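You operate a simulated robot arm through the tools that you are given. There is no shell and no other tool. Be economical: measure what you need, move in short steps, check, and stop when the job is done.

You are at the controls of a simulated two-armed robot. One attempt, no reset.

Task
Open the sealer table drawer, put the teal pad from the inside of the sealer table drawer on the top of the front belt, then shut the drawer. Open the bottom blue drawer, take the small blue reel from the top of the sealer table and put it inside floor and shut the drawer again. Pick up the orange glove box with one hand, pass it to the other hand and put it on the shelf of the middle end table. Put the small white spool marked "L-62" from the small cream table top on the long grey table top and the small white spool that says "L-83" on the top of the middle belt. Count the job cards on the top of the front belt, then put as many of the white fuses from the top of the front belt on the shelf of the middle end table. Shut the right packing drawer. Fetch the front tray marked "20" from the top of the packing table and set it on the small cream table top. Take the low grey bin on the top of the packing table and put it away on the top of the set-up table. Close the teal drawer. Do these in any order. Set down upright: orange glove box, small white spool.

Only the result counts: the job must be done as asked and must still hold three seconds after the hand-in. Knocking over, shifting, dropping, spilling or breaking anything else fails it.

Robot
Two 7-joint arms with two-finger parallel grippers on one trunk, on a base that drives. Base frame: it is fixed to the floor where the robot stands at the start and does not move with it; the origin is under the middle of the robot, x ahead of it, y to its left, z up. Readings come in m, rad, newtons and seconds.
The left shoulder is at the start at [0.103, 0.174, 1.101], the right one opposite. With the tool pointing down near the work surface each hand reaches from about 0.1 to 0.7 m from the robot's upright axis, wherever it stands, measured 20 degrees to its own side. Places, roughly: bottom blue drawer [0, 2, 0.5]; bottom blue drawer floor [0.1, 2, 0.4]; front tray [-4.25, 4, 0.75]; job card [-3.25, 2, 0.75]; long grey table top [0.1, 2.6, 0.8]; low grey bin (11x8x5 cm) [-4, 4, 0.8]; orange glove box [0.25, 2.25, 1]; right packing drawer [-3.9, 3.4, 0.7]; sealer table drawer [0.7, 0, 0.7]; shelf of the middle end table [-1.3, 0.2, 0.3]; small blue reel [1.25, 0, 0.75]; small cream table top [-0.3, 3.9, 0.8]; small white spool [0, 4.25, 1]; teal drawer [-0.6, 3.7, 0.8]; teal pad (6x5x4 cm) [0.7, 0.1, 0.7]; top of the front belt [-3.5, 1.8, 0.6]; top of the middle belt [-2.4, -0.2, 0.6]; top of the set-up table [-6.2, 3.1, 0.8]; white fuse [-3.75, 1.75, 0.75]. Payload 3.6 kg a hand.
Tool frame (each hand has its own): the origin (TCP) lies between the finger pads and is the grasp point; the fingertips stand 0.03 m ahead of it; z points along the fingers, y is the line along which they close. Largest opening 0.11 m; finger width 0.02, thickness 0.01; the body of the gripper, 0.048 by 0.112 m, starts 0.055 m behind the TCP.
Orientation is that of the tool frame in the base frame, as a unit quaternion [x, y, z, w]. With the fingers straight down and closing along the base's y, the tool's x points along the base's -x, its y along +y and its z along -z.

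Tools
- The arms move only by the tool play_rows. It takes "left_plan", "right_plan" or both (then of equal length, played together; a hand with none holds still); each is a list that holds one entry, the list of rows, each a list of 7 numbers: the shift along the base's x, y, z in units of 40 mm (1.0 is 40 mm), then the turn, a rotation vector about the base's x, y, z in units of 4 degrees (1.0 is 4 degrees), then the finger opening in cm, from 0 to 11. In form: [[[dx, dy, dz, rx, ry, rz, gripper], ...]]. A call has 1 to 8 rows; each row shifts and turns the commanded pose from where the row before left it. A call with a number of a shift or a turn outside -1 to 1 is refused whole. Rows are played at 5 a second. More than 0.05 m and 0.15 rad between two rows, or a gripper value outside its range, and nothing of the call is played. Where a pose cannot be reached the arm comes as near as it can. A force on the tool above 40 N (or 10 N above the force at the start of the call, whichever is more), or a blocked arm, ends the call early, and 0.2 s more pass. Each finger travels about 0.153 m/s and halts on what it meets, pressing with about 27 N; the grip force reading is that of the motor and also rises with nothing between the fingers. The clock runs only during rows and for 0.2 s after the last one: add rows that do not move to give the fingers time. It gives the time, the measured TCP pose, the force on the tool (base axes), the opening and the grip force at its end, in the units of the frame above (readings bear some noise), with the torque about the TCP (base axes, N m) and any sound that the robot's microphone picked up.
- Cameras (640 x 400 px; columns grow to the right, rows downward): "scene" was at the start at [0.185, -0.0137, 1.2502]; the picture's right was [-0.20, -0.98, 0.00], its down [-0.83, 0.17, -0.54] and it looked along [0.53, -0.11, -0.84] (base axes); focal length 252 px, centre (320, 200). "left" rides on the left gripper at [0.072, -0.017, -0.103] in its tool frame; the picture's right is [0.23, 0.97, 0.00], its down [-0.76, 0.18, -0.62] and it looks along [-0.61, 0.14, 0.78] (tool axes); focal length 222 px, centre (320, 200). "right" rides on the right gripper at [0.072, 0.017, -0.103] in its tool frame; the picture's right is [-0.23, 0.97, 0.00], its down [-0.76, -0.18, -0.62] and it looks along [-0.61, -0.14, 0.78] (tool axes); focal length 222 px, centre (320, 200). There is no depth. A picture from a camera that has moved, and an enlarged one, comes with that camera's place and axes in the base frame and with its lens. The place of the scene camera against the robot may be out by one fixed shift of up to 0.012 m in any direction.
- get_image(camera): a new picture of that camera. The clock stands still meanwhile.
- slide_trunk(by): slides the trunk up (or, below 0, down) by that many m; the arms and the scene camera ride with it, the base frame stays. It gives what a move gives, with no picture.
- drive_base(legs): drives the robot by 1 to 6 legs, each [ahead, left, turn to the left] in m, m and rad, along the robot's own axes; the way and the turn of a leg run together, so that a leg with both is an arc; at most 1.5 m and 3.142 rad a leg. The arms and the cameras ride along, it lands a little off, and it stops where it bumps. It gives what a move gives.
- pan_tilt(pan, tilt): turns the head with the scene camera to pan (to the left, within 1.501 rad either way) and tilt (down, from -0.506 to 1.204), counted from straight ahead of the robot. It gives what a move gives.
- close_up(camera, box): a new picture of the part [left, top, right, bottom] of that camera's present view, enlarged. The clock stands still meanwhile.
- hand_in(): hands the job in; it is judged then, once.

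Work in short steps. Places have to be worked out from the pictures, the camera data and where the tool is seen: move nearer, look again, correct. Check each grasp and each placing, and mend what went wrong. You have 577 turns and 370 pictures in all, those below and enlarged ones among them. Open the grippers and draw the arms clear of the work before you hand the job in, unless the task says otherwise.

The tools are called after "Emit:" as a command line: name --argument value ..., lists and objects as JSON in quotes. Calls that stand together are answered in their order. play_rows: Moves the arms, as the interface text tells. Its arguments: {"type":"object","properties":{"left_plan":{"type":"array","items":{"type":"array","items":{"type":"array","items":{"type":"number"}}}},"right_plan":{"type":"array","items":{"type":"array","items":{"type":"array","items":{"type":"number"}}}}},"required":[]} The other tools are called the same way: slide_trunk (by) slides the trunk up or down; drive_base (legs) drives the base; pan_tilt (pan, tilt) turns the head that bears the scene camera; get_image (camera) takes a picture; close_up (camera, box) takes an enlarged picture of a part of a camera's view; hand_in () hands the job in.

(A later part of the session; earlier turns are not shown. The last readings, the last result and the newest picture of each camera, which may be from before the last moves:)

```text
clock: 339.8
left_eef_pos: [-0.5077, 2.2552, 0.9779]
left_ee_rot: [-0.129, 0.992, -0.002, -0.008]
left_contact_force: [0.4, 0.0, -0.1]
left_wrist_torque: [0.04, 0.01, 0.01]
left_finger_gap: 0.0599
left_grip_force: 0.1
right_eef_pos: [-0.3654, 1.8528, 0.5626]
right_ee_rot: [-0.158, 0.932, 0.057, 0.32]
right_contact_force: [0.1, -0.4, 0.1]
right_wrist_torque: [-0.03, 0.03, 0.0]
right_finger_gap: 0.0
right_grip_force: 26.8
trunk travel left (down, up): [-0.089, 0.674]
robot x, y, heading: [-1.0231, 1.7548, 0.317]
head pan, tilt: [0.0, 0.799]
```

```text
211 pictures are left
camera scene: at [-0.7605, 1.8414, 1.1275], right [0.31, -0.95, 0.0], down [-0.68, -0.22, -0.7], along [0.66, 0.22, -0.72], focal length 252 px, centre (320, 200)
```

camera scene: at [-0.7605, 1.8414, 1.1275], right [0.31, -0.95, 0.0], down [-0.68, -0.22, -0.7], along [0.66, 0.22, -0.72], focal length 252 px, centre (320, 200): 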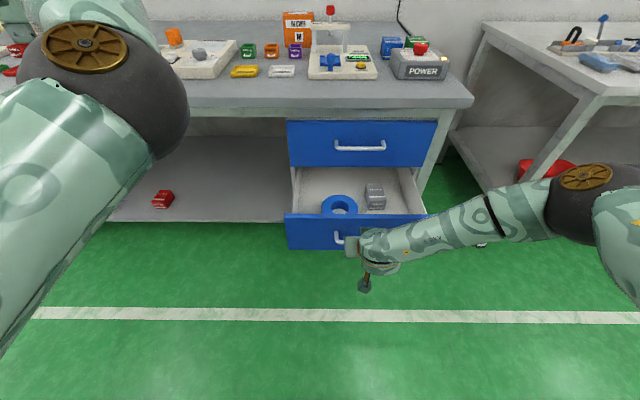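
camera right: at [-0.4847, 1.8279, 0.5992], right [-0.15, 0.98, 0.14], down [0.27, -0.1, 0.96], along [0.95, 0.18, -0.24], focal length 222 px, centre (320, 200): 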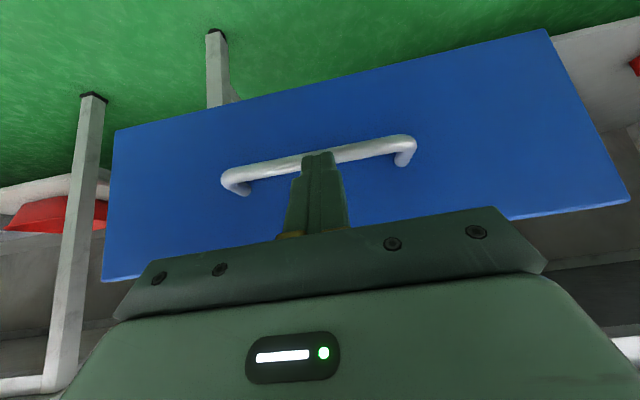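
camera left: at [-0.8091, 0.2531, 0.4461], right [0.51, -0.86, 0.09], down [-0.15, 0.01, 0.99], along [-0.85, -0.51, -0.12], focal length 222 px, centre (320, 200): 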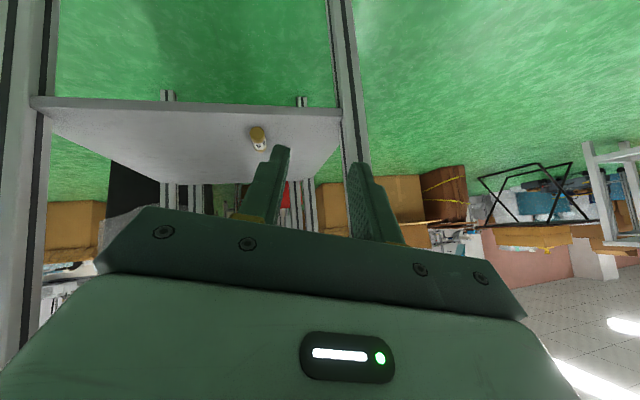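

Fingertips are right at the handle. Push by driving ahead.

Emit:
drive_base --legs '[[0.2, 0, 0]]'

Emit:
get_image --camera "scene"

Emit:
get_image --camera "right"

```text
clock: 341.4
left_eef_pos: [-0.3199, 2.3176, 0.9779]
left_ee_rot: [-0.13, 0.991, -0.002, -0.008]
left_contact_force: [0.0, 0.1, 1.5]
left_wrist_torque: [0.04, -0.01, -0.01]
left_finger_gap: 0.0599
left_grip_force: 0.1
right_eef_pos: [-0.1793, 1.9153, 0.5613]
right_ee_rot: [-0.158, 0.933, 0.055, 0.319]
right_contact_force: [0.7, -3.3, 6.0]
right_wrist_torque: [-0.08, -0.12, -0.04]
right_finger_gap: 0.0
right_grip_force: 27.0
trunk travel left (down, up): [-0.089, 0.674]
robot x, y, heading: [-0.833, 1.8167, 0.322]
head pan, tilt: [0.0, 0.799]
```

```text
210 pictures are left
camera scene: at [-0.5731, 1.9032, 1.1276], right [0.31, -0.95, 0.0], down [-0.68, -0.22, -0.7], along [0.66, 0.22, -0.72], focal length 252 px, centre (320, 200)
```

scene: 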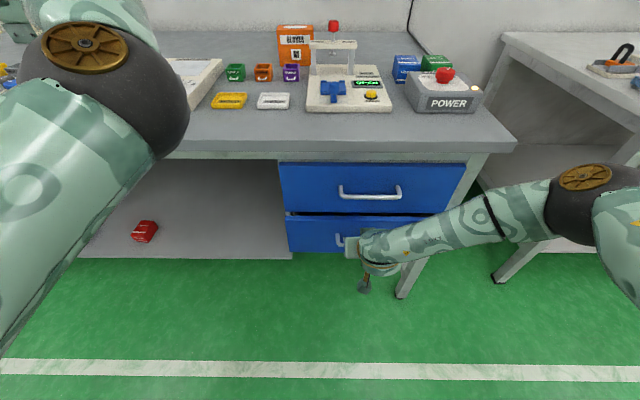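

```text
209 pictures are left
camera right: at [-0.2977, 1.8903, 0.5989], right [-0.15, 0.98, 0.14], down [0.27, -0.1, 0.96], along [0.95, 0.19, -0.25], focal length 222 px, centre (320, 200)
```

right: 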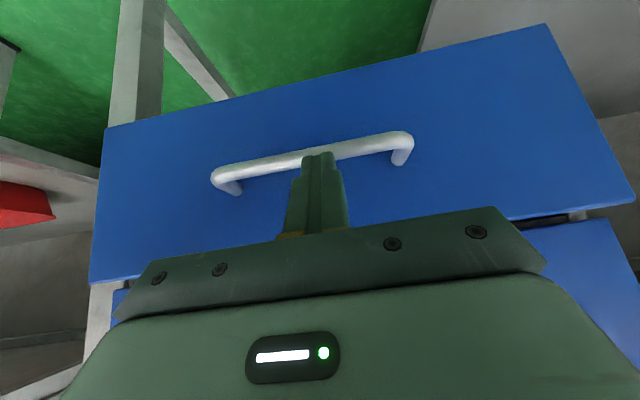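

Almost shut; finish with the arm under force control.

Emit:
play_rows --right_plan '[[[0.3, 0.1, 0, 0, 0, 0, 0], [0.3, 0.1, 0, 0, 0, 0, 0], [0.25, 0.08, 0, 0, 0, 0, 0], [0.25, 0.08, 0, 0, 0, 0, 0], [0.25, 0.08, 0, 0, 0, 0, 0], [0.2, 0.06, 0, 0, 0, 0, 0]]]'

Emit:
get_image --camera "right"

Emit:
close_up --camera "scene" --box '[250, 140, 490, 290]'

```text
clock: 342.1
left_eef_pos: [-0.3221, 2.3153, 0.9806]
left_ee_rot: [-0.129, 0.992, -0.001, -0.006]
left_contact_force: [0.2, -1.0, 0.9]
left_wrist_torque: [-0.02, -0.01, 0.03]
left_finger_gap: 0.0601
left_grip_force: 0.1
right_eef_pos: [-0.1564, 1.9243, 0.5637]
right_ee_rot: [-0.158, 0.934, 0.057, 0.315]
right_contact_force: [-17.4, -9.5, 23.2]
right_wrist_torque: [-0.35, 0.11, 0.0]
right_finger_gap: 0.0
right_grip_force: 27.4
trunk travel left (down, up): [-0.089, 0.674]
robot x, y, heading: [-0.8343, 1.8179, 0.312]
head pan, tilt: [0.0, 0.799]
stopped in row 3 (right hand): the force on the tool passed its limit at 51 N (the readings are from after the stop); the commanded pose is now the measured one
```

```text
208 pictures are left
camera right: at [-0.2744, 1.8985, 0.6015], right [-0.15, 0.98, 0.14], down [0.28, -0.1, 0.96], along [0.95, 0.19, -0.26], focal length 222 px, centre (320, 200)
```

right: 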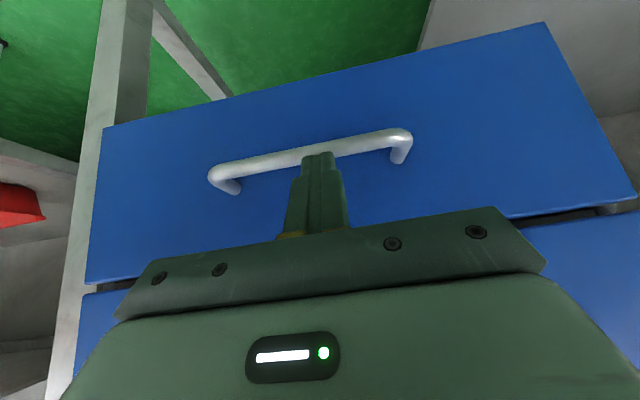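

```text
2.67 times, centred on (370, 215) of scene
camera zoom: at [-0.5772, 1.9011, 1.1293], right [0.31, -0.95, 0.0], down [-0.68, -0.22, -0.7], along [0.66, 0.22, -0.71], focal length 671 px, centre (187, 160)
```

zoom: 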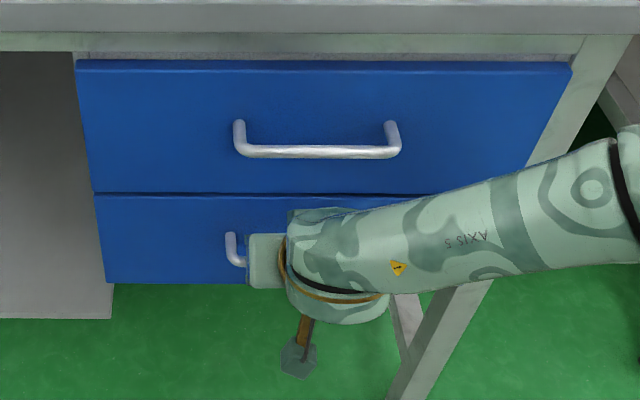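

Blue drawer is shut. Next the orange glove box at the back of this table — back the hand off and take a closer look.

Emit:
play_rows --right_plan '[[[-0.7, -0.22, 0, 0, 0, 0, 0], [-0.7, -0.22, 0, 0, 0, 0, 0], [-0.7, -0.22, 0, 0, 0, 0, 0]]]'

Emit:
drive_base --legs '[[-0.15, 0, 0]]'

Emit:
slide_trunk --by 0.3

Emit:
pan_tilt --pan 0.0 --tilt 0.6

Emit:
get_image --camera "scene"

Emit:
close_up --camera "scene" --box '[230, 90, 390, 190]'

```text
clock: 342.9
left_eef_pos: [-0.3204, 2.3162, 0.9776]
left_ee_rot: [-0.131, 0.991, -0.002, -0.007]
left_contact_force: [-1.2, 0.4, -0.2]
left_wrist_torque: [-0.01, 0.0, -0.02]
left_finger_gap: 0.0602
left_grip_force: 0.0
right_eef_pos: [-0.2414, 1.9028, 0.5651]
right_ee_rot: [-0.161, 0.939, 0.045, 0.299]
right_contact_force: [-0.2, 0.3, 0.9]
right_wrist_torque: [0.02, 0.0, -0.03]
right_finger_gap: 0.0
right_grip_force: 26.8
right hand out of reach, approached as far as the arm can: row 3
trunk travel left (down, up): [-0.089, 0.674]
robot x, y, heading: [-0.8352, 1.818, 0.314]
head pan, tilt: [0.0, 0.799]
```

```text
clock: 344.3
left_eef_pos: [-0.4652, 2.27, 0.9782]
left_ee_rot: [-0.13, 0.991, -0.001, -0.007]
left_contact_force: [-0.2, -1.2, 0.2]
left_wrist_torque: [0.03, -0.02, 0.02]
left_finger_gap: 0.06
left_grip_force: 0.0
right_eef_pos: [-0.3843, 1.8575, 0.5645]
right_ee_rot: [-0.163, 0.939, 0.046, 0.299]
right_contact_force: [-0.3, 0.0, -0.5]
right_wrist_torque: [0.03, 0.01, -0.01]
right_finger_gap: 0.0
right_grip_force: 26.6
trunk travel left (down, up): [-0.089, 0.674]
robot x, y, heading: [-0.9758, 1.771, 0.32]
head pan, tilt: [0.0, 0.799]
```

```text
clock: 347.3
left_eef_pos: [-0.5025, 2.2592, 1.3376]
left_ee_rot: [-0.13, 0.991, 0.007, 0.043]
left_contact_force: [-0.6, 0.6, -0.6]
left_wrist_torque: [-0.03, 0.0, -0.03]
left_finger_gap: 0.0598
left_grip_force: 0.0
right_eef_pos: [-0.3845, 1.8579, 0.8644]
right_ee_rot: [-0.164, 0.939, 0.047, 0.299]
right_contact_force: [-0.3, 0.1, 0.0]
right_wrist_torque: [-0.01, 0.01, 0.02]
right_finger_gap: 0.0001
right_grip_force: 26.7
trunk travel left (down, up): [-0.389, 0.374]
robot x, y, heading: [-0.9753, 1.7701, 0.317]
head pan, tilt: [0.0, 0.799]
```

```text
clock: 348.1
left_eef_pos: [-0.5019, 2.2577, 1.339]
left_ee_rot: [-0.13, 0.99, 0.008, 0.044]
left_contact_force: [-0.2, 0.8, 0.2]
left_wrist_torque: [-0.01, 0.0, 0.01]
left_finger_gap: 0.0597
left_grip_force: 0.1
right_eef_pos: [-0.3838, 1.8577, 0.8655]
right_ee_rot: [-0.164, 0.939, 0.046, 0.299]
right_contact_force: [0.5, -0.4, -0.9]
right_wrist_torque: [0.01, 0.0, 0.02]
right_finger_gap: 0.0
right_grip_force: 26.9
trunk travel left (down, up): [-0.389, 0.374]
robot x, y, heading: [-0.9746, 1.7709, 0.318]
head pan, tilt: [0.0, 0.6]
```

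```text
206 pictures are left
camera scene: at [-0.847, 1.8135, 1.4561], right [0.31, -0.95, 0.0], down [-0.54, -0.18, -0.82], along [0.78, 0.26, -0.57], focal length 252 px, centre (320, 200)
```

scene: 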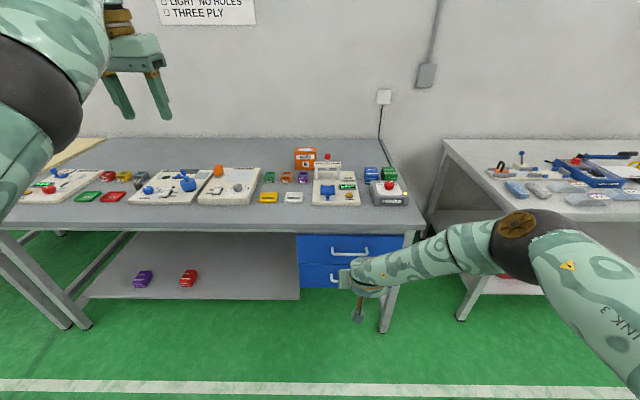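

```text
4.00 times, centred on (310, 140) of scene
camera zoom: at [-0.847, 1.8135, 1.4561], right [0.31, -0.95, 0.0], down [-0.54, -0.18, -0.82], along [0.78, 0.26, -0.57], focal length 1007 px, centre (360, 440)
```

zoom: 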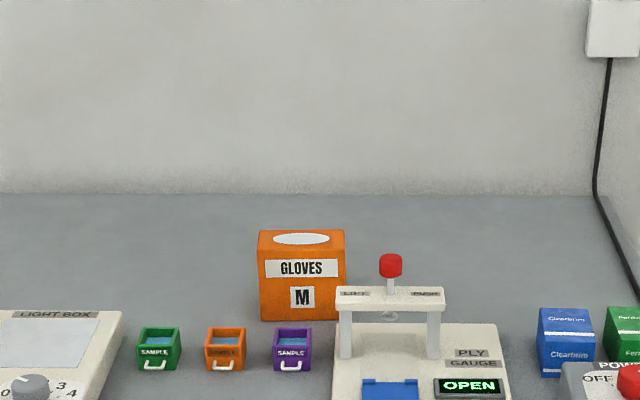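

The glove box is ~11.5 cm wide, ~6 cm deep, ~10 cm tall, at f≈0.96 — I need to grip it across its depth with the right hand yawed 90°. First bring the right hand vertical and yawed.

Emit:
play_rows --right_plan '[[[0, 0, 0.6, -0.393, 0.201, 0.97, 8], [0, 0, 0.6, -0.393, 0.201, 0.97, 8], [0, 0, 0.6, -0.393, 0.201, 0.97, 8], [0, 0, 0.6, -0.393, 0.201, 0.97, 8], [0, 0, 0.6, -0.393, 0.201, 0.97, 8], [0, 0, 0.6, -0.393, 0.201, 0.97, 8], [0, 0, 0.6, -0.393, 0.201, 0.97, 8], [0, 0, 0.6, -0.393, 0.201, 0.97, 8]]]'

Emit:
play_rows --right_plan '[[[0, 0, 0, -0.393, 0.201, 0.97, 8], [0, 0, 0, -0.393, 0.201, 0.97, 8], [0, 0, 0, -0.393, 0.201, 0.97, 8], [0, 0, 0, -0.393, 0.201, 0.97, 8], [0, 0, 0, -0.393, 0.201, 0.97, 8], [0, 0, 0, -0.393, 0.201, 0.97, 8], [0, 0, 0, -0.393, 0.201, 0.97, 8]]]'

Emit:
play_rows --right_plan '[[[0, 0, 0, -0.393, 0.201, 0.97, 8], [0, 0, 0, -0.393, 0.201, 0.97, 8], [0, 0, 0, -0.393, 0.201, 0.97, 8], [0, 0, 0, -0.393, 0.201, 0.97, 8], [0, 0, 0, -0.393, 0.201, 0.97, 8], [0, 0, 0, -0.393, 0.201, 0.97, 8], [0, 0, 0, -0.393, 0.201, 0.97, 8]]]'

Emit:
get_image --camera "scene"

```text
clock: 349.9
left_eef_pos: [-0.5026, 2.2578, 1.3389]
left_ee_rot: [-0.13, 0.99, 0.008, 0.044]
left_contact_force: [-0.5, -0.4, 0.1]
left_wrist_torque: [-0.04, 0.04, -0.01]
left_finger_gap: 0.0599
left_grip_force: 0.1
right_eef_pos: [-0.3871, 1.8569, 1.0582]
right_ee_rot: [-0.438, 0.875, 0.032, 0.203]
right_contact_force: [0.1, -0.3, -0.8]
right_wrist_torque: [-0.02, -0.04, 0.01]
right_finger_gap: 0.0803
right_grip_force: 0.0
trunk travel left (down, up): [-0.389, 0.374]
robot x, y, heading: [-0.9764, 1.767, 0.32]
head pan, tilt: [0.0, 0.6]
```

```text
clock: 351.4
left_eef_pos: [-0.5029, 2.2577, 1.3388]
left_ee_rot: [-0.13, 0.99, 0.008, 0.045]
left_contact_force: [0.2, -0.1, 0.3]
left_wrist_torque: [-0.01, -0.02, 0.0]
left_finger_gap: 0.0601
left_grip_force: 0.1
right_eef_pos: [-0.3863, 1.8576, 1.0571]
right_ee_rot: [-0.483, 0.855, 0.028, 0.184]
right_contact_force: [0.1, -0.2, 0.9]
right_wrist_torque: [0.07, -0.02, 0.0]
right_finger_gap: 0.0803
right_grip_force: 0.1
right hand out of reach, approached as far as the arm can: row 3, 4, 5, 6, 7
trunk travel left (down, up): [-0.389, 0.374]
robot x, y, heading: [-0.9768, 1.7711, 0.319]
head pan, tilt: [0.0, 0.6]
```

```text
clock: 353.1
left_eef_pos: [-0.5027, 2.2576, 1.3379]
left_ee_rot: [-0.13, 0.99, 0.008, 0.045]
left_contact_force: [-0.2, 0.8, -0.4]
left_wrist_torque: [-0.03, 0.03, -0.02]
left_finger_gap: 0.06
left_grip_force: 0.1
right_eef_pos: [-0.3851, 1.8574, 1.0577]
right_ee_rot: [-0.484, 0.855, 0.029, 0.184]
right_contact_force: [1.1, -0.2, 0.0]
right_wrist_torque: [-0.01, -0.06, 0.0]
right_finger_gap: 0.0801
right_grip_force: 0.0
right hand out of reach, approached as far as the arm can: row 1, 2, 3, 4, 5, 6, 7
trunk travel left (down, up): [-0.389, 0.374]
robot x, y, heading: [-0.9794, 1.7696, 0.319]
head pan, tilt: [0.0, 0.6]
```

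```text
204 pictures are left
camera scene: at [-0.8469, 1.8135, 1.4562], right [0.31, -0.95, 0.0], down [-0.54, -0.18, -0.82], along [0.78, 0.26, -0.57], focal length 252 px, centre (320, 200)
```

scene: 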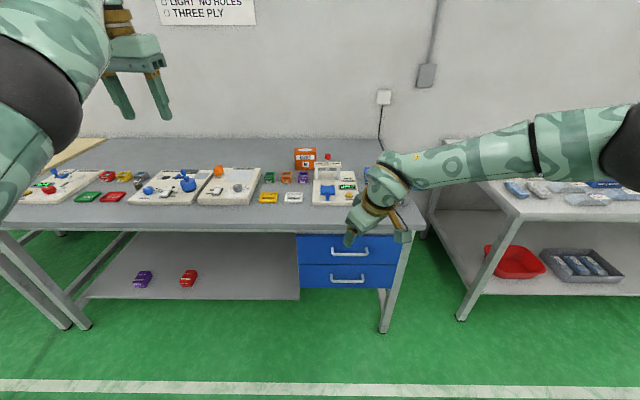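

The right wrist can't yaw that way. Turn it the other way (−90°) instead, in several calls.

Emit:
play_rows --right_plan '[[[0, 0, 0, 0.092, 0.18, -0.976, 8], [0, 0, 0, 0.092, 0.18, -0.976, 8], [0, 0, 0, 0.092, 0.18, -0.976, 8], [0, 0, 0, 0.092, 0.18, -0.976, 8], [0, 0, 0, 0.092, 0.18, -0.976, 8], [0, 0, 0, 0.092, 0.18, -0.976, 8], [0, 0, 0, 0.092, 0.18, -0.976, 8], [0, 0, 0, 0.092, 0.18, -0.976, 8]]]'

Emit:
play_rows --right_plan '[[[0, 0, 0, 0.092, 0.18, -0.976, 8], [0, 0, 0, 0.092, 0.18, -0.976, 8], [0, 0, 0, 0.092, 0.18, -0.976, 8], [0, 0, 0, 0.092, 0.18, -0.976, 8], [0, 0, 0, 0.092, 0.18, -0.976, 8], [0, 0, 0, 0.092, 0.18, -0.976, 8], [0, 0, 0, 0.092, 0.18, -0.976, 8], [0, 0, 0, 0.092, 0.18, -0.976, 8]]]'

Emit:
play_rows --right_plan '[[[0, 0, 0, 0.092, 0.18, -0.976, 8], [0, 0, 0, 0.092, 0.18, -0.976, 8], [0, 0, 0, 0.092, 0.18, -0.976, 8], [0, 0, 0, 0.092, 0.18, -0.976, 8], [0, 0, 0, 0.092, 0.18, -0.976, 8], [0, 0, 0, 0.092, 0.18, -0.976, 8], [0, 0, 0, 0.092, 0.18, -0.976, 8], [0, 0, 0, 0.092, 0.18, -0.976, 8]]]'

Emit:
play_rows --right_plan '[[[0, 0, 0, 0.092, 0.18, -0.976, 8], [0, 0, 0, 0.092, 0.18, -0.976, 8], [0, 0, 0, 0.092, 0.18, -0.976, 8], [0, 0, 0, 0.092, 0.18, -0.976, 8], [0, 0, 0, 0.092, 0.18, -0.976, 8], [0, 0, 0, 0.092, 0.18, -0.976, 8], [0, 0, 0, 0.092, 0.18, -0.976, 8], [0, 0, 0, 0.092, 0.18, -0.976, 8]]]'

```text
clock: 354.9
left_eef_pos: [-0.5024, 2.2597, 1.3393]
left_ee_rot: [-0.13, 0.99, 0.007, 0.045]
left_contact_force: [0.2, -0.4, -0.3]
left_wrist_torque: [-0.02, -0.01, -0.01]
left_finger_gap: 0.0599
left_grip_force: 0.0
right_eef_pos: [-0.3849, 1.8595, 1.0568]
right_ee_rot: [-0.229, 0.961, 0.022, 0.154]
right_contact_force: [-0.5, 0.5, -0.2]
right_wrist_torque: [-0.01, -0.01, -0.01]
right_finger_gap: 0.08
right_grip_force: 0.0
trunk travel left (down, up): [-0.389, 0.374]
robot x, y, heading: [-0.9757, 1.7691, 0.323]
head pan, tilt: [0.0, 0.6]
```

```text
clock: 356.6
left_eef_pos: [-0.5027, 2.2592, 1.3376]
left_ee_rot: [-0.13, 0.99, 0.008, 0.044]
left_contact_force: [-0.7, -0.4, 0.7]
left_wrist_torque: [0.01, 0.02, 0.05]
left_finger_gap: 0.0601
left_grip_force: 0.0
right_eef_pos: [-0.3844, 1.8583, 1.0559]
right_ee_rot: [0.044, 0.992, 0.016, 0.113]
right_contact_force: [-0.5, -0.2, -0.5]
right_wrist_torque: [-0.03, 0.03, 0.02]
right_finger_gap: 0.0801
right_grip_force: 0.1
trunk travel left (down, up): [-0.389, 0.374]
robot x, y, heading: [-0.9742, 1.7687, 0.318]
head pan, tilt: [0.0, 0.6]
```

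```text
clock: 358.4
left_eef_pos: [-0.502, 2.2586, 1.3392]
left_ee_rot: [-0.131, 0.99, 0.008, 0.044]
left_contact_force: [0.8, 0.0, 0.6]
left_wrist_torque: [-0.01, 0.01, 0.01]
left_finger_gap: 0.0602
left_grip_force: 0.0
right_eef_pos: [-0.3833, 1.8573, 1.0572]
right_ee_rot: [0.314, 0.947, 0.008, 0.063]
right_contact_force: [0.2, 0.1, 0.9]
right_wrist_torque: [-0.03, 0.01, 0.03]
right_finger_gap: 0.0799
right_grip_force: 0.0
trunk travel left (down, up): [-0.389, 0.374]
robot x, y, heading: [-0.9761, 1.7722, 0.317]
head pan, tilt: [0.0, 0.6]
```

```text
clock: 360.2
left_eef_pos: [-0.5012, 2.2592, 1.3383]
left_ee_rot: [-0.131, 0.99, 0.007, 0.044]
left_contact_force: [-0.2, 0.7, 0.0]
left_wrist_torque: [-0.01, 0.01, -0.01]
left_finger_gap: 0.0601
left_grip_force: 0.0
right_eef_pos: [-0.3835, 1.858, 1.0576]
right_ee_rot: [0.558, 0.83, 0.0, 0.007]
right_contact_force: [-0.5, 0.5, -0.3]
right_wrist_torque: [0.04, -0.02, 0.03]
right_finger_gap: 0.0798
right_grip_force: 0.0
trunk travel left (down, up): [-0.389, 0.374]
robot x, y, heading: [-0.9756, 1.7696, 0.315]
head pan, tilt: [0.0, 0.6]
```

Right hand is vertical with jaws closing along the table's depth. Raise the trunk 0.1 m and drive up to the table in front of the box.

Emit:
slide_trunk --by 0.1

Emit:
drive_base --legs '[[0, 0.25, 0], [0.4, 0, 0]]'

Emit:
get_image --camera "scene"

Emit:
get_image --camera "right"

```text
clock: 361.6
left_eef_pos: [-0.5138, 2.2543, 1.4555]
left_ee_rot: [-0.131, 0.99, 0.011, 0.059]
left_contact_force: [0.0, -0.3, 0.2]
left_wrist_torque: [-0.02, 0.0, 0.0]
left_finger_gap: 0.0599
left_grip_force: 0.1
right_eef_pos: [-0.3835, 1.8578, 1.1565]
right_ee_rot: [0.556, 0.831, -0.001, 0.008]
right_contact_force: [0.2, -0.2, -0.3]
right_wrist_torque: [0.0, -0.01, 0.05]
right_finger_gap: 0.0801
right_grip_force: 0.0
trunk travel left (down, up): [-0.489, 0.274]
robot x, y, heading: [-0.9754, 1.7717, 0.315]
head pan, tilt: [0.0, 0.6]
```

```text
clock: 365.5
left_eef_pos: [-0.2089, 2.6212, 1.4568]
left_ee_rot: [-0.132, 0.989, 0.011, 0.059]
left_contact_force: [-0.2, 0.3, 0.5]
left_wrist_torque: [-0.03, 0.01, 0.0]
left_finger_gap: 0.0598
left_grip_force: 0.1
right_eef_pos: [-0.0779, 2.2258, 1.1577]
right_ee_rot: [0.555, 0.832, 0.0, 0.008]
right_contact_force: [-0.2, 0.5, 1.0]
right_wrist_torque: [-0.01, 0.03, 0.02]
right_finger_gap: 0.0802
right_grip_force: 0.1
trunk travel left (down, up): [-0.489, 0.274]
robot x, y, heading: [-0.6657, 2.1365, 0.318]
head pan, tilt: [0.0, 0.6]
```

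```text
203 pictures are left
camera scene: at [-0.5614, 2.1721, 1.5569], right [0.32, -0.95, 0.0], down [-0.54, -0.18, -0.82], along [0.78, 0.26, -0.57], focal length 252 px, centre (320, 200)
```

scene: 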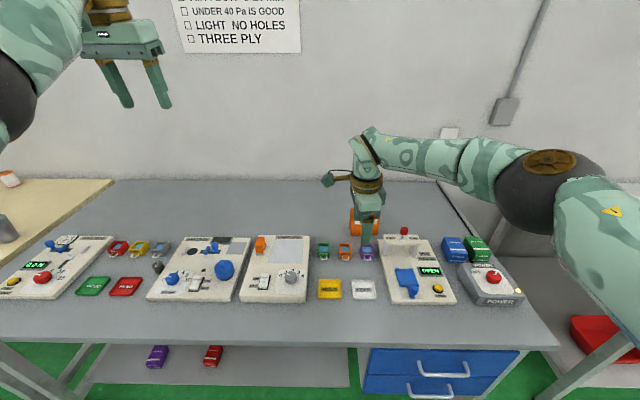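

```text
202 pictures are left
camera right: at [-0.0907, 2.2997, 1.259], right [0.99, 0.17, 0.01], down [0.12, -0.77, 0.63], along [0.11, -0.62, -0.78], focal length 222 px, centre (320, 200)
```

right: 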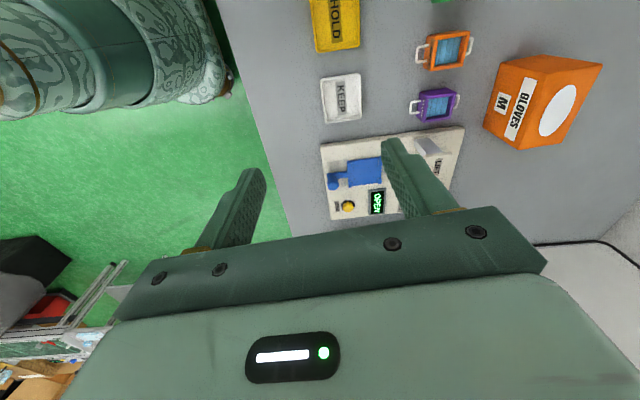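

Box top centre triangulates to (0.260, 2.260, 0.94). Creep ahead 0.12 m and look down to check the clearance to the table.

Emit:
drive_base --legs '[[0.12, 0, 0]]'

Emit:
pan_tilt --pan 0.0 --tilt 1.15

Emit:
get_image --camera "scene"

```text
clock: 366.8
left_eef_pos: [-0.0953, 2.6585, 1.4565]
left_ee_rot: [-0.133, 0.989, 0.011, 0.059]
left_contact_force: [0.7, -0.2, 0.5]
left_wrist_torque: [0.0, -0.01, 0.0]
left_finger_gap: 0.0601
left_grip_force: 0.2
right_eef_pos: [0.0373, 2.2662, 1.156]
right_ee_rot: [0.554, 0.832, -0.001, 0.007]
right_contact_force: [0.4, 0.3, 0.3]
right_wrist_torque: [-0.02, 0.05, 0.02]
right_finger_gap: 0.08
right_grip_force: 0.1
trunk travel left (down, up): [-0.489, 0.274]
robot x, y, heading: [-0.5569, 2.17, 0.321]
head pan, tilt: [0.0, 0.6]
```

```text
clock: 367.7
left_eef_pos: [-0.0961, 2.6613, 1.4566]
left_ee_rot: [-0.133, 0.989, 0.01, 0.06]
left_contact_force: [-0.4, 0.3, -1.3]
left_wrist_torque: [-0.03, 0.02, -0.03]
left_finger_gap: 0.06
left_grip_force: 0.0
right_eef_pos: [0.0365, 2.2643, 1.1567]
right_ee_rot: [0.554, 0.833, 0.0, 0.009]
right_contact_force: [0.7, -0.4, 0.5]
right_wrist_torque: [-0.03, 0.0, 0.0]
right_finger_gap: 0.08
right_grip_force: 0.0
trunk travel left (down, up): [-0.489, 0.274]
robot x, y, heading: [-0.5568, 2.1727, 0.323]
head pan, tilt: [0.0, 1.15]
```

```text
201 pictures are left
camera scene: at [-0.474, 2.2014, 1.5153], right [0.32, -0.95, 0.0], down [-0.87, -0.29, -0.41], along [0.39, 0.13, -0.91], focal length 252 px, centre (320, 200)
```

scene: 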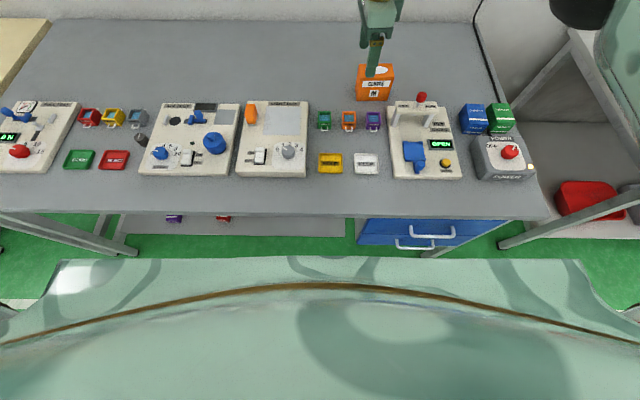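

Torso front is ~0.2 m from the table edge, so I can go 0.1 m further.

Emit:
drive_base --legs '[[0.1, 0, 0]]'

Emit:
play_rows --right_plan '[[[0.9, -0.1, 0, 0, 0, 0, 9], [0.9, -0.1, 0, 0, 0, 0, 9], [0.9, -0.1, 0, 0, 0, 0, 9]]]'

Emit:
get_image --camera "right"

Emit:
get_image --camera "scene"

```text
clock: 368.9
left_eef_pos: [-0.0011, 2.6921, 1.4567]
left_ee_rot: [-0.134, 0.989, 0.011, 0.06]
left_contact_force: [0.1, -0.4, 0.2]
left_wrist_torque: [0.01, 0.02, 0.0]
left_finger_gap: 0.0598
left_grip_force: 0.1
right_eef_pos: [0.1318, 2.2972, 1.1575]
right_ee_rot: [0.553, 0.833, 0.0, 0.009]
right_contact_force: [0.6, -0.5, 0.2]
right_wrist_torque: [0.01, 0.02, 0.03]
right_finger_gap: 0.0801
right_grip_force: 0.0
trunk travel left (down, up): [-0.489, 0.274]
robot x, y, heading: [-0.4582, 2.2063, 0.327]
head pan, tilt: [0.0, 1.15]
```

```text
clock: 369.7
left_eef_pos: [-0.0027, 2.6925, 1.4577]
left_ee_rot: [-0.135, 0.989, 0.011, 0.059]
left_contact_force: [-0.5, -0.4, -0.7]
left_wrist_torque: [0.03, -0.02, 0.03]
left_finger_gap: 0.0601
left_grip_force: 0.0
right_eef_pos: [0.1702, 2.2901, 1.1564]
right_ee_rot: [0.554, 0.833, -0.001, 0.009]
right_contact_force: [-0.5, -0.4, 0.1]
right_wrist_torque: [0.02, 0.0, 0.01]
right_finger_gap: 0.0903
right_grip_force: 0.0
right hand out of reach, approached as far as the arm can: row 2, 3
trunk travel left (down, up): [-0.489, 0.274]
robot x, y, heading: [-0.4622, 2.2066, 0.319]
head pan, tilt: [0.0, 1.15]
```

```text
200 pictures are left
camera right: at [0.1564, 2.3635, 1.2599], right [0.99, 0.17, 0.01], down [0.12, -0.77, 0.63], along [0.11, -0.62, -0.78], focal length 222 px, centre (320, 200)
```

right: 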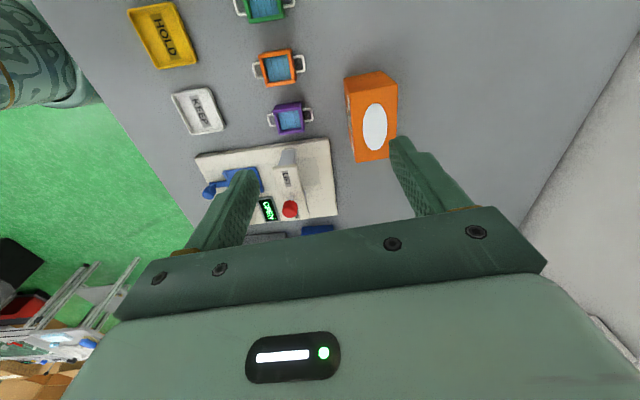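

```text
199 pictures are left
camera scene: at [-0.3793, 2.2332, 1.5152], right [0.32, -0.95, 0.0], down [-0.87, -0.29, -0.41], along [0.39, 0.13, -0.91], focal length 252 px, centre (320, 200)
```

scene: 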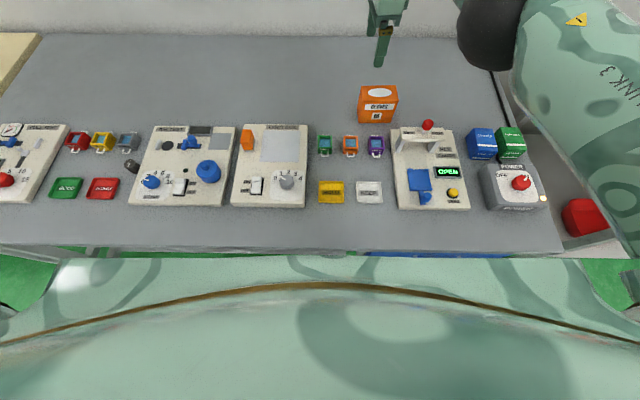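

At this height reach is short by ~8 cm; lower hand and try again (reach grows lower).

Emit:
play_rows --right_plan '[[[0.2, -0.2, -0.8, 0, 0, 0, 10], [0.3, -0.2, -0.8, 0, 0, 0, 10], [0.8, -0.1, -0.3, 0, 0, 0, 10], [0.8, -0.1, 0, 0, 0, 0, 10]]]'

Emit:
get_image --camera "right"

```text
clock: 370.7
left_eef_pos: [-0.002, 2.6922, 1.4569]
left_ee_rot: [-0.134, 0.989, 0.011, 0.06]
left_contact_force: [0.4, -0.3, 0.8]
left_wrist_torque: [-0.01, -0.02, 0.0]
left_finger_gap: 0.0598
left_grip_force: 0.1
right_eef_pos: [0.1728, 2.2729, 1.0994]
right_ee_rot: [0.553, 0.833, 0.0, 0.008]
right_contact_force: [0.5, -0.2, 0.5]
right_wrist_torque: [0.01, 0.0, 0.0]
right_finger_gap: 0.1
right_grip_force: 0.1
right hand out of reach, approached as far as the arm can: row 1, 2, 3, 4
trunk travel left (down, up): [-0.489, 0.274]
robot x, y, heading: [-0.4586, 2.2061, 0.33]
head pan, tilt: [0.0, 1.15]
```

```text
198 pictures are left
camera right: at [0.1601, 2.3466, 1.2011], right [0.99, 0.17, 0.01], down [0.12, -0.77, 0.63], along [0.11, -0.62, -0.78], focal length 222 px, centre (320, 200)
```

right: 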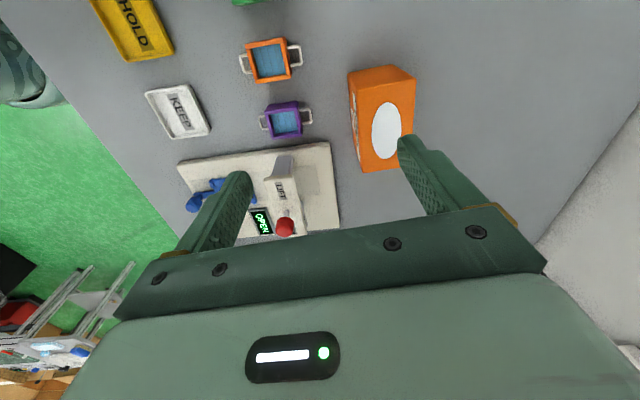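

Raise the hand a bit, then lower the trunk 0.15 m to gain reach.

Emit:
play_rows --right_plan '[[[0, 0, 0.8, 0, 0, 0, 10], [0, 0, 0.7, 0, 0, 0, 10]]]'

Emit:
slide_trunk --by -0.15

Emit:
play_rows --right_plan '[[[0.7, -0.1, 0, 0, 0, 0, 10], [0.7, -0.1, 0, 0, 0, 0, 10], [0.7, -0.1, 0, 0, 0, 0, 10]]]'

Emit:
get_image --camera "right"

Emit:
get_image --camera "scene"

```text
clock: 371.3
left_eef_pos: [-0.0031, 2.691, 1.4571]
left_ee_rot: [-0.133, 0.989, 0.012, 0.059]
left_contact_force: [0.4, 0.2, -0.2]
left_wrist_torque: [0.05, 0.03, 0.0]
left_finger_gap: 0.0602
left_grip_force: 0.0
right_eef_pos: [0.176, 2.2746, 1.16]
right_ee_rot: [0.553, 0.833, 0.0, 0.007]
right_contact_force: [-0.4, 0.2, 1.4]
right_wrist_torque: [0.02, 0.02, -0.03]
right_finger_gap: 0.0998
right_grip_force: 0.0
right hand out of reach, approached as far as the arm can: row 2
trunk travel left (down, up): [-0.489, 0.274]
robot x, y, heading: [-0.4607, 2.2041, 0.326]
head pan, tilt: [0.0, 1.15]
```

```text
clock: 372.9
left_eef_pos: [-0.0027, 2.692, 1.3084]
left_ee_rot: [-0.133, 0.989, 0.011, 0.059]
left_contact_force: [0.0, 1.1, -0.6]
left_wrist_torque: [0.02, 0.09, 0.01]
left_finger_gap: 0.0601
left_grip_force: 0.0
right_eef_pos: [0.1863, 2.2795, 0.9733]
right_ee_rot: [0.553, 0.833, -0.026, -0.014]
right_contact_force: [-7.6, -1.2, 18.6]
right_wrist_torque: [0.4, -0.65, 0.15]
right_finger_gap: 0.0957
right_grip_force: 0.2
trunk travel left (down, up): [-0.342, 0.422]
robot x, y, heading: [-0.4573, 2.206, 0.328]
head pan, tilt: [0.0, 1.15]
stopped: the force on the tool passed its limit at 44 N (the readings are from after the stop); the commanded pose is now the measured one
```

```text
clock: 373.7
left_eef_pos: [-0.0017, 2.6933, 1.3081]
left_ee_rot: [-0.134, 0.989, 0.01, 0.058]
left_contact_force: [-0.5, 0.1, -0.3]
left_wrist_torque: [-0.01, 0.02, -0.02]
left_finger_gap: 0.0599
left_grip_force: 0.0
right_eef_pos: [0.1915, 2.2777, 0.9737]
right_ee_rot: [0.553, 0.833, -0.029, -0.014]
right_contact_force: [-1.2, -0.4, 1.7]
right_wrist_torque: [0.03, -0.08, 0.01]
right_finger_gap: 0.0993
right_grip_force: 0.0
right hand out of reach, approached as far as the arm can: row 1, 2, 3
trunk travel left (down, up): [-0.342, 0.422]
robot x, y, heading: [-0.4574, 2.2068, 0.324]
head pan, tilt: [0.0, 1.15]
```

```text
197 pictures are left
camera right: at [0.1848, 2.3542, 1.0745], right [0.98, 0.17, -0.06], down [0.16, -0.75, 0.64], along [0.06, -0.64, -0.77], focal length 222 px, centre (320, 200)
```

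right: 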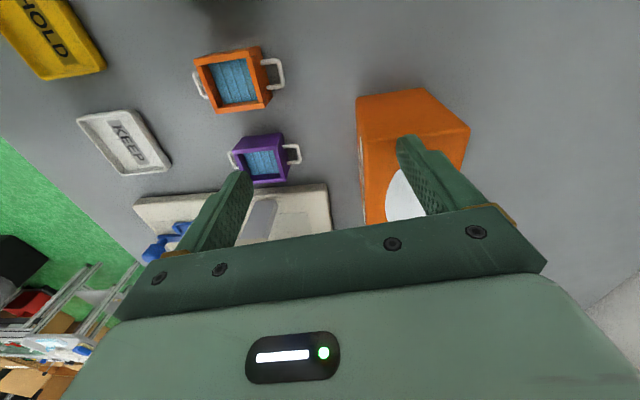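

```text
196 pictures are left
camera scene: at [-0.3435, 2.2454, 1.3661], right [0.32, -0.95, 0.0], down [-0.87, -0.29, -0.41], along [0.39, 0.13, -0.91], focal length 252 px, centre (320, 200)
```

scene: 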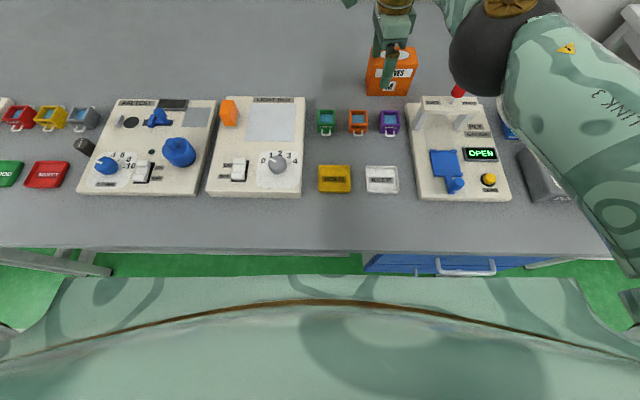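

The finger touched the box top; lift 5 cm, then drive 0.05 m ahead to get over it.

Emit:
play_rows --right_plan '[[[0, 0, 0.6, 0, 0, 0, 10], [0, 0, 0.7, 0, 0, 0, 10]]]'

Emit:
drive_base --legs '[[0.05, 0, 0]]'

Emit:
get_image --camera "right"

```text
clock: 374.3
left_eef_pos: [-0.0004, 2.6926, 1.307]
left_ee_rot: [-0.134, 0.989, 0.01, 0.059]
left_contact_force: [0.0, -0.1, 0.2]
left_wrist_torque: [0.03, 0.0, -0.01]
left_finger_gap: 0.0602
left_grip_force: 0.0
right_eef_pos: [0.191, 2.2775, 1.0252]
right_ee_rot: [0.554, 0.832, -0.028, -0.013]
right_contact_force: [-0.2, -0.8, -0.1]
right_wrist_torque: [-0.01, 0.0, 0.01]
right_finger_gap: 0.1
right_grip_force: 0.1
trunk travel left (down, up): [-0.342, 0.422]
robot x, y, heading: [-0.461, 2.2062, 0.329]
head pan, tilt: [0.0, 1.15]
```

```text
clock: 375.2
left_eef_pos: [0.045, 2.7075, 1.3089]
left_ee_rot: [-0.133, 0.989, 0.011, 0.059]
left_contact_force: [0.3, 0.3, -0.2]
left_wrist_torque: [0.01, 0.05, 0.02]
left_finger_gap: 0.0599
left_grip_force: 0.0
right_eef_pos: [0.2386, 2.2946, 1.0262]
right_ee_rot: [0.553, 0.833, -0.027, -0.013]
right_contact_force: [-0.6, 0.2, -0.2]
right_wrist_torque: [-0.02, 0.01, 0.03]
right_finger_gap: 0.1
right_grip_force: 0.0
trunk travel left (down, up): [-0.342, 0.422]
robot x, y, heading: [-0.4089, 2.2221, 0.328]
head pan, tilt: [0.0, 1.15]
```

```text
195 pictures are left
camera right: at [0.2327, 2.3705, 1.1272], right [0.98, 0.17, -0.06], down [0.16, -0.75, 0.64], along [0.06, -0.64, -0.77], focal length 222 px, centre (320, 200)
```

right: 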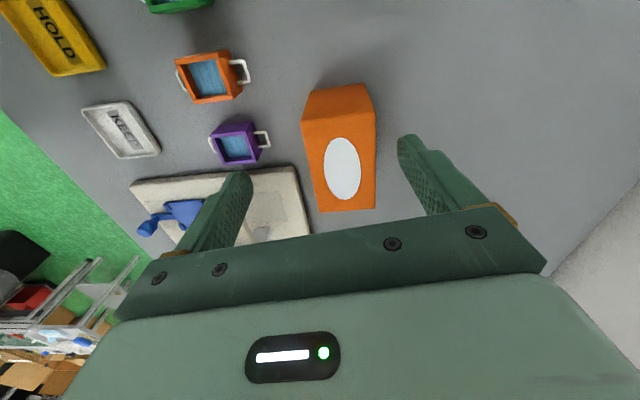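

Box top centre (0.261,2.261). Shift over it (slightly to its right end, leaving room for the other hand) and go down around it.

Emit:
play_rows --right_plan '[[[0.34, -0.67, 0, 0, 0, 0, 9], [0.34, -0.67, 0, 0, 0, 0, 9], [0, 0, -0.6, 0, 0, 0, 9], [0, 0, -0.6, 0, 0, 0, 9]]]'

Emit:
get_image --camera "right"

```text
clock: 376.2
left_eef_pos: [0.0473, 2.7081, 1.3072]
left_ee_rot: [-0.134, 0.989, 0.012, 0.058]
left_contact_force: [-0.3, -0.7, -0.3]
left_wrist_torque: [-0.02, 0.01, -0.01]
left_finger_gap: 0.0601
left_grip_force: 0.0
right_eef_pos: [0.2654, 2.2386, 0.9763]
right_ee_rot: [0.554, 0.832, -0.029, -0.013]
right_contact_force: [0.5, -0.8, 0.1]
right_wrist_torque: [0.04, 0.0, -0.02]
right_finger_gap: 0.09
right_grip_force: 0.1
right hand out of reach, approached as far as the arm can: row 4
trunk travel left (down, up): [-0.342, 0.422]
robot x, y, heading: [-0.4139, 2.22, 0.323]
head pan, tilt: [0.0, 1.15]
```

```text
194 pictures are left
camera right: at [0.2588, 2.315, 1.0783], right [0.98, 0.17, -0.06], down [0.16, -0.75, 0.64], along [0.06, -0.64, -0.77], focal length 222 px, centre (320, 200)
```

right: 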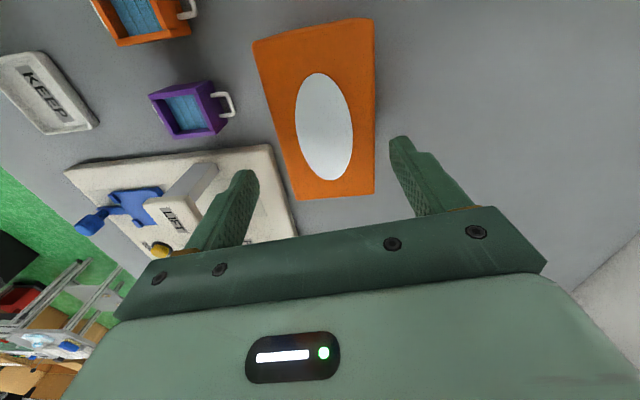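

Centred. Descend further.

Emit:
play_rows --right_plan '[[[0, 0, -0.5, 0, 0, 0, 9], [0, 0, -0.5, 0, 0, 0, 9], [0, 0, -0.4, 0, 0, 0, 9]]]'

Emit:
get_image --camera "right"

Emit:
get_image --camera "scene"

```text
clock: 377.0
left_eef_pos: [0.0454, 2.7082, 1.3089]
left_ee_rot: [-0.134, 0.989, 0.011, 0.057]
left_contact_force: [-0.2, 0.1, 0.6]
left_wrist_torque: [-0.03, -0.04, 0.04]
left_finger_gap: 0.06
left_grip_force: 0.1
right_eef_pos: [0.2575, 2.2404, 0.9262]
right_ee_rot: [0.553, 0.833, -0.029, -0.014]
right_contact_force: [-0.5, -0.1, -0.5]
right_wrist_torque: [0.04, 0.03, 0.0]
right_finger_gap: 0.0902
right_grip_force: 0.3
right hand out of reach, approached as far as the arm can: row 2
trunk travel left (down, up): [-0.342, 0.422]
robot x, y, heading: [-0.4137, 2.2195, 0.329]
head pan, tilt: [0.0, 1.15]
```

```text
193 pictures are left
camera right: at [0.2511, 2.3172, 1.0275], right [0.98, 0.17, -0.06], down [0.16, -0.75, 0.64], along [0.06, -0.64, -0.77], focal length 222 px, centre (320, 200)
```

right: 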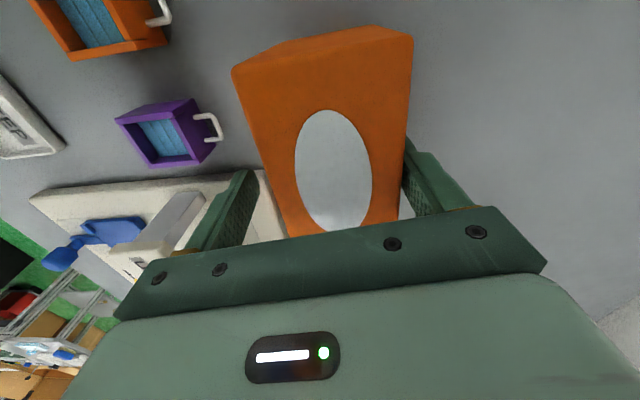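

```text
192 pictures are left
camera scene: at [-0.2956, 2.2614, 1.3661], right [0.32, -0.95, 0.0], down [-0.87, -0.29, -0.41], along [0.39, 0.13, -0.91], focal length 252 px, centre (320, 200)
```

scene: 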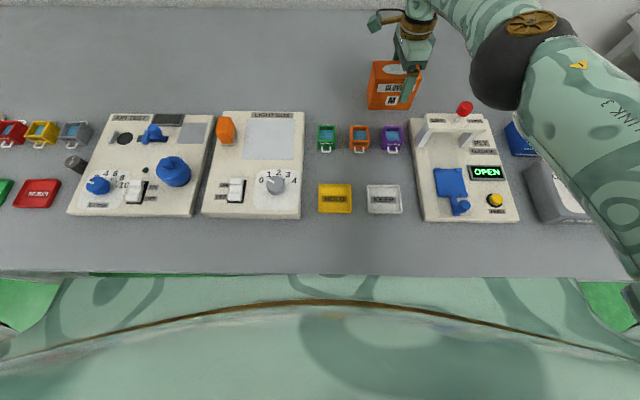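

Fingers straddle the box front and back. Close and lift.

Emit:
play_rows --right_plan '[[[0, 0, -0.2, 0, 0, 0, 9], [0, 0, 0, 0, 0, 0, 4], [0, 0, 0, 0, 0, 0, 4], [0, 0, 0, 0, 0, 0, 4], [0, 0, 0.4, 0, 0, 0, 4], [0, 0, 0.6, 0, 0, 0, 4], [0, 0, 0.8, 0, 0, 0, 4], [0, 0, 0.8, 0, 0, 0, 4]]]'

Emit:
get_image --camera "right"

Emit:
get_image --camera "scene"

```text
clock: 378.8
left_eef_pos: [0.0459, 2.7079, 1.308]
left_ee_rot: [-0.134, 0.989, 0.012, 0.059]
left_contact_force: [0.3, -0.3, -0.4]
left_wrist_torque: [-0.02, -0.01, 0.03]
left_finger_gap: 0.06
left_grip_force: 0.1
right_eef_pos: [0.264, 2.2446, 1.0233]
right_ee_rot: [0.553, 0.832, -0.03, -0.015]
right_contact_force: [0.3, 0.8, -1.0]
right_wrist_torque: [-0.03, -0.03, -0.03]
right_finger_gap: 0.0652
right_grip_force: 27.1
right hand out of reach, approached as far as the arm can: row 1, 6, 7
trunk travel left (down, up): [-0.342, 0.422]
robot x, y, heading: [-0.4135, 2.2241, 0.325]
head pan, tilt: [0.0, 1.15]
```

```text
191 pictures are left
camera right: at [0.2578, 2.3206, 1.1238], right [0.98, 0.17, -0.06], down [0.17, -0.75, 0.64], along [0.06, -0.64, -0.77], focal length 222 px, centre (320, 200)
```

right: 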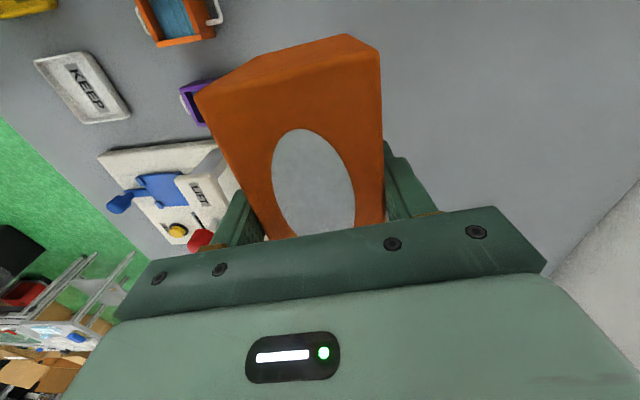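

```text
190 pictures are left
camera scene: at [-0.2959, 2.2613, 1.3662], right [0.32, -0.95, 0.0], down [-0.87, -0.29, -0.41], along [0.39, 0.13, -0.91], focal length 252 px, centre (320, 200)
```

scene: 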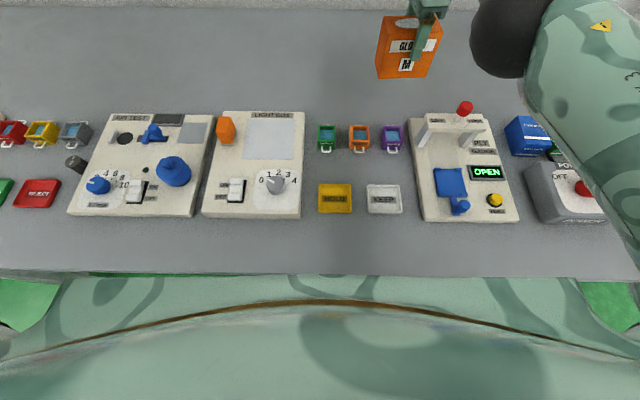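

Box held. Raise with the trunk and back away from the table for the handover.

Emit:
slide_trunk --by 0.12

Emit:
drive_base --legs '[[-0.6, 0, 0]]'

Emit:
pan_tilt --pan 0.0 --tilt 0.7

Emit:
get_image --camera "scene"

```text
clock: 380.3
left_eef_pos: [0.0468, 2.7094, 1.4269]
left_ee_rot: [-0.133, 0.989, 0.009, 0.057]
left_contact_force: [1.1, -0.5, -0.1]
left_wrist_torque: [-0.01, -0.01, -0.01]
left_finger_gap: 0.0602
left_grip_force: 0.0
right_eef_pos: [0.2533, 2.2415, 1.1767]
right_ee_rot: [0.553, 0.833, -0.006, 0.004]
right_contact_force: [-0.3, -0.3, -2.5]
right_wrist_torque: [0.0, 0.0, 0.0]
right_finger_gap: 0.0647
right_grip_force: 26.9
trunk travel left (down, up): [-0.462, 0.302]
robot x, y, heading: [-0.41, 2.222, 0.327]
head pan, tilt: [0.0, 1.15]
```

```text
clock: 383.7
left_eef_pos: [-0.5138, 2.5204, 1.4269]
left_ee_rot: [-0.135, 0.989, 0.011, 0.058]
left_contact_force: [-0.6, -0.9, -0.4]
left_wrist_torque: [0.02, 0.01, -0.04]
left_finger_gap: 0.06
left_grip_force: 0.1
right_eef_pos: [-0.3068, 2.054, 1.1761]
right_ee_rot: [0.553, 0.833, -0.005, 0.004]
right_contact_force: [0.4, -0.9, -1.6]
right_wrist_torque: [-0.02, -0.01, 0.01]
right_finger_gap: 0.0651
right_grip_force: 26.6
trunk travel left (down, up): [-0.462, 0.302]
robot x, y, heading: [-0.9713, 2.0338, 0.329]
head pan, tilt: [0.0, 1.15]
```

```text
clock: 384.6
left_eef_pos: [-0.515, 2.5214, 1.427]
left_ee_rot: [-0.136, 0.989, 0.012, 0.058]
left_contact_force: [0.0, -0.1, -0.3]
left_wrist_torque: [0.0, 0.0, 0.0]
left_finger_gap: 0.0599
left_grip_force: 0.1
right_eef_pos: [-0.306, 2.0527, 1.1769]
right_ee_rot: [0.552, 0.834, -0.005, 0.005]
right_contact_force: [-0.5, 0.6, -2.1]
right_wrist_torque: [-0.03, 0.0, 0.01]
right_finger_gap: 0.065
right_grip_force: 27.3
trunk travel left (down, up): [-0.462, 0.302]
robot x, y, heading: [-0.969, 2.0322, 0.324]
head pan, tilt: [0.0, 0.7]
```

```text
189 pictures are left
camera scene: at [-0.862, 2.07, 1.5203], right [0.32, -0.95, 0.0], down [-0.61, -0.21, -0.76], along [0.72, 0.25, -0.65], focal length 252 px, centre (320, 200)
```

scene: 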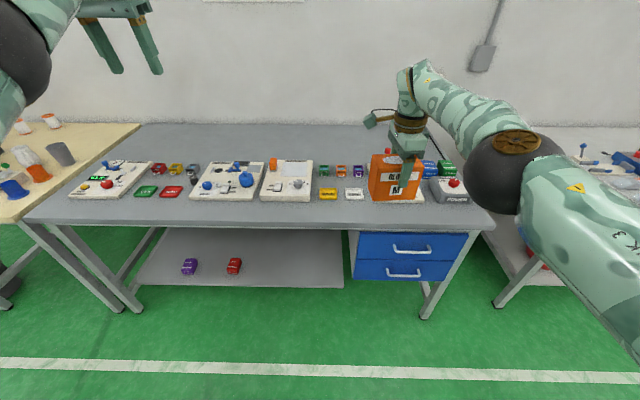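

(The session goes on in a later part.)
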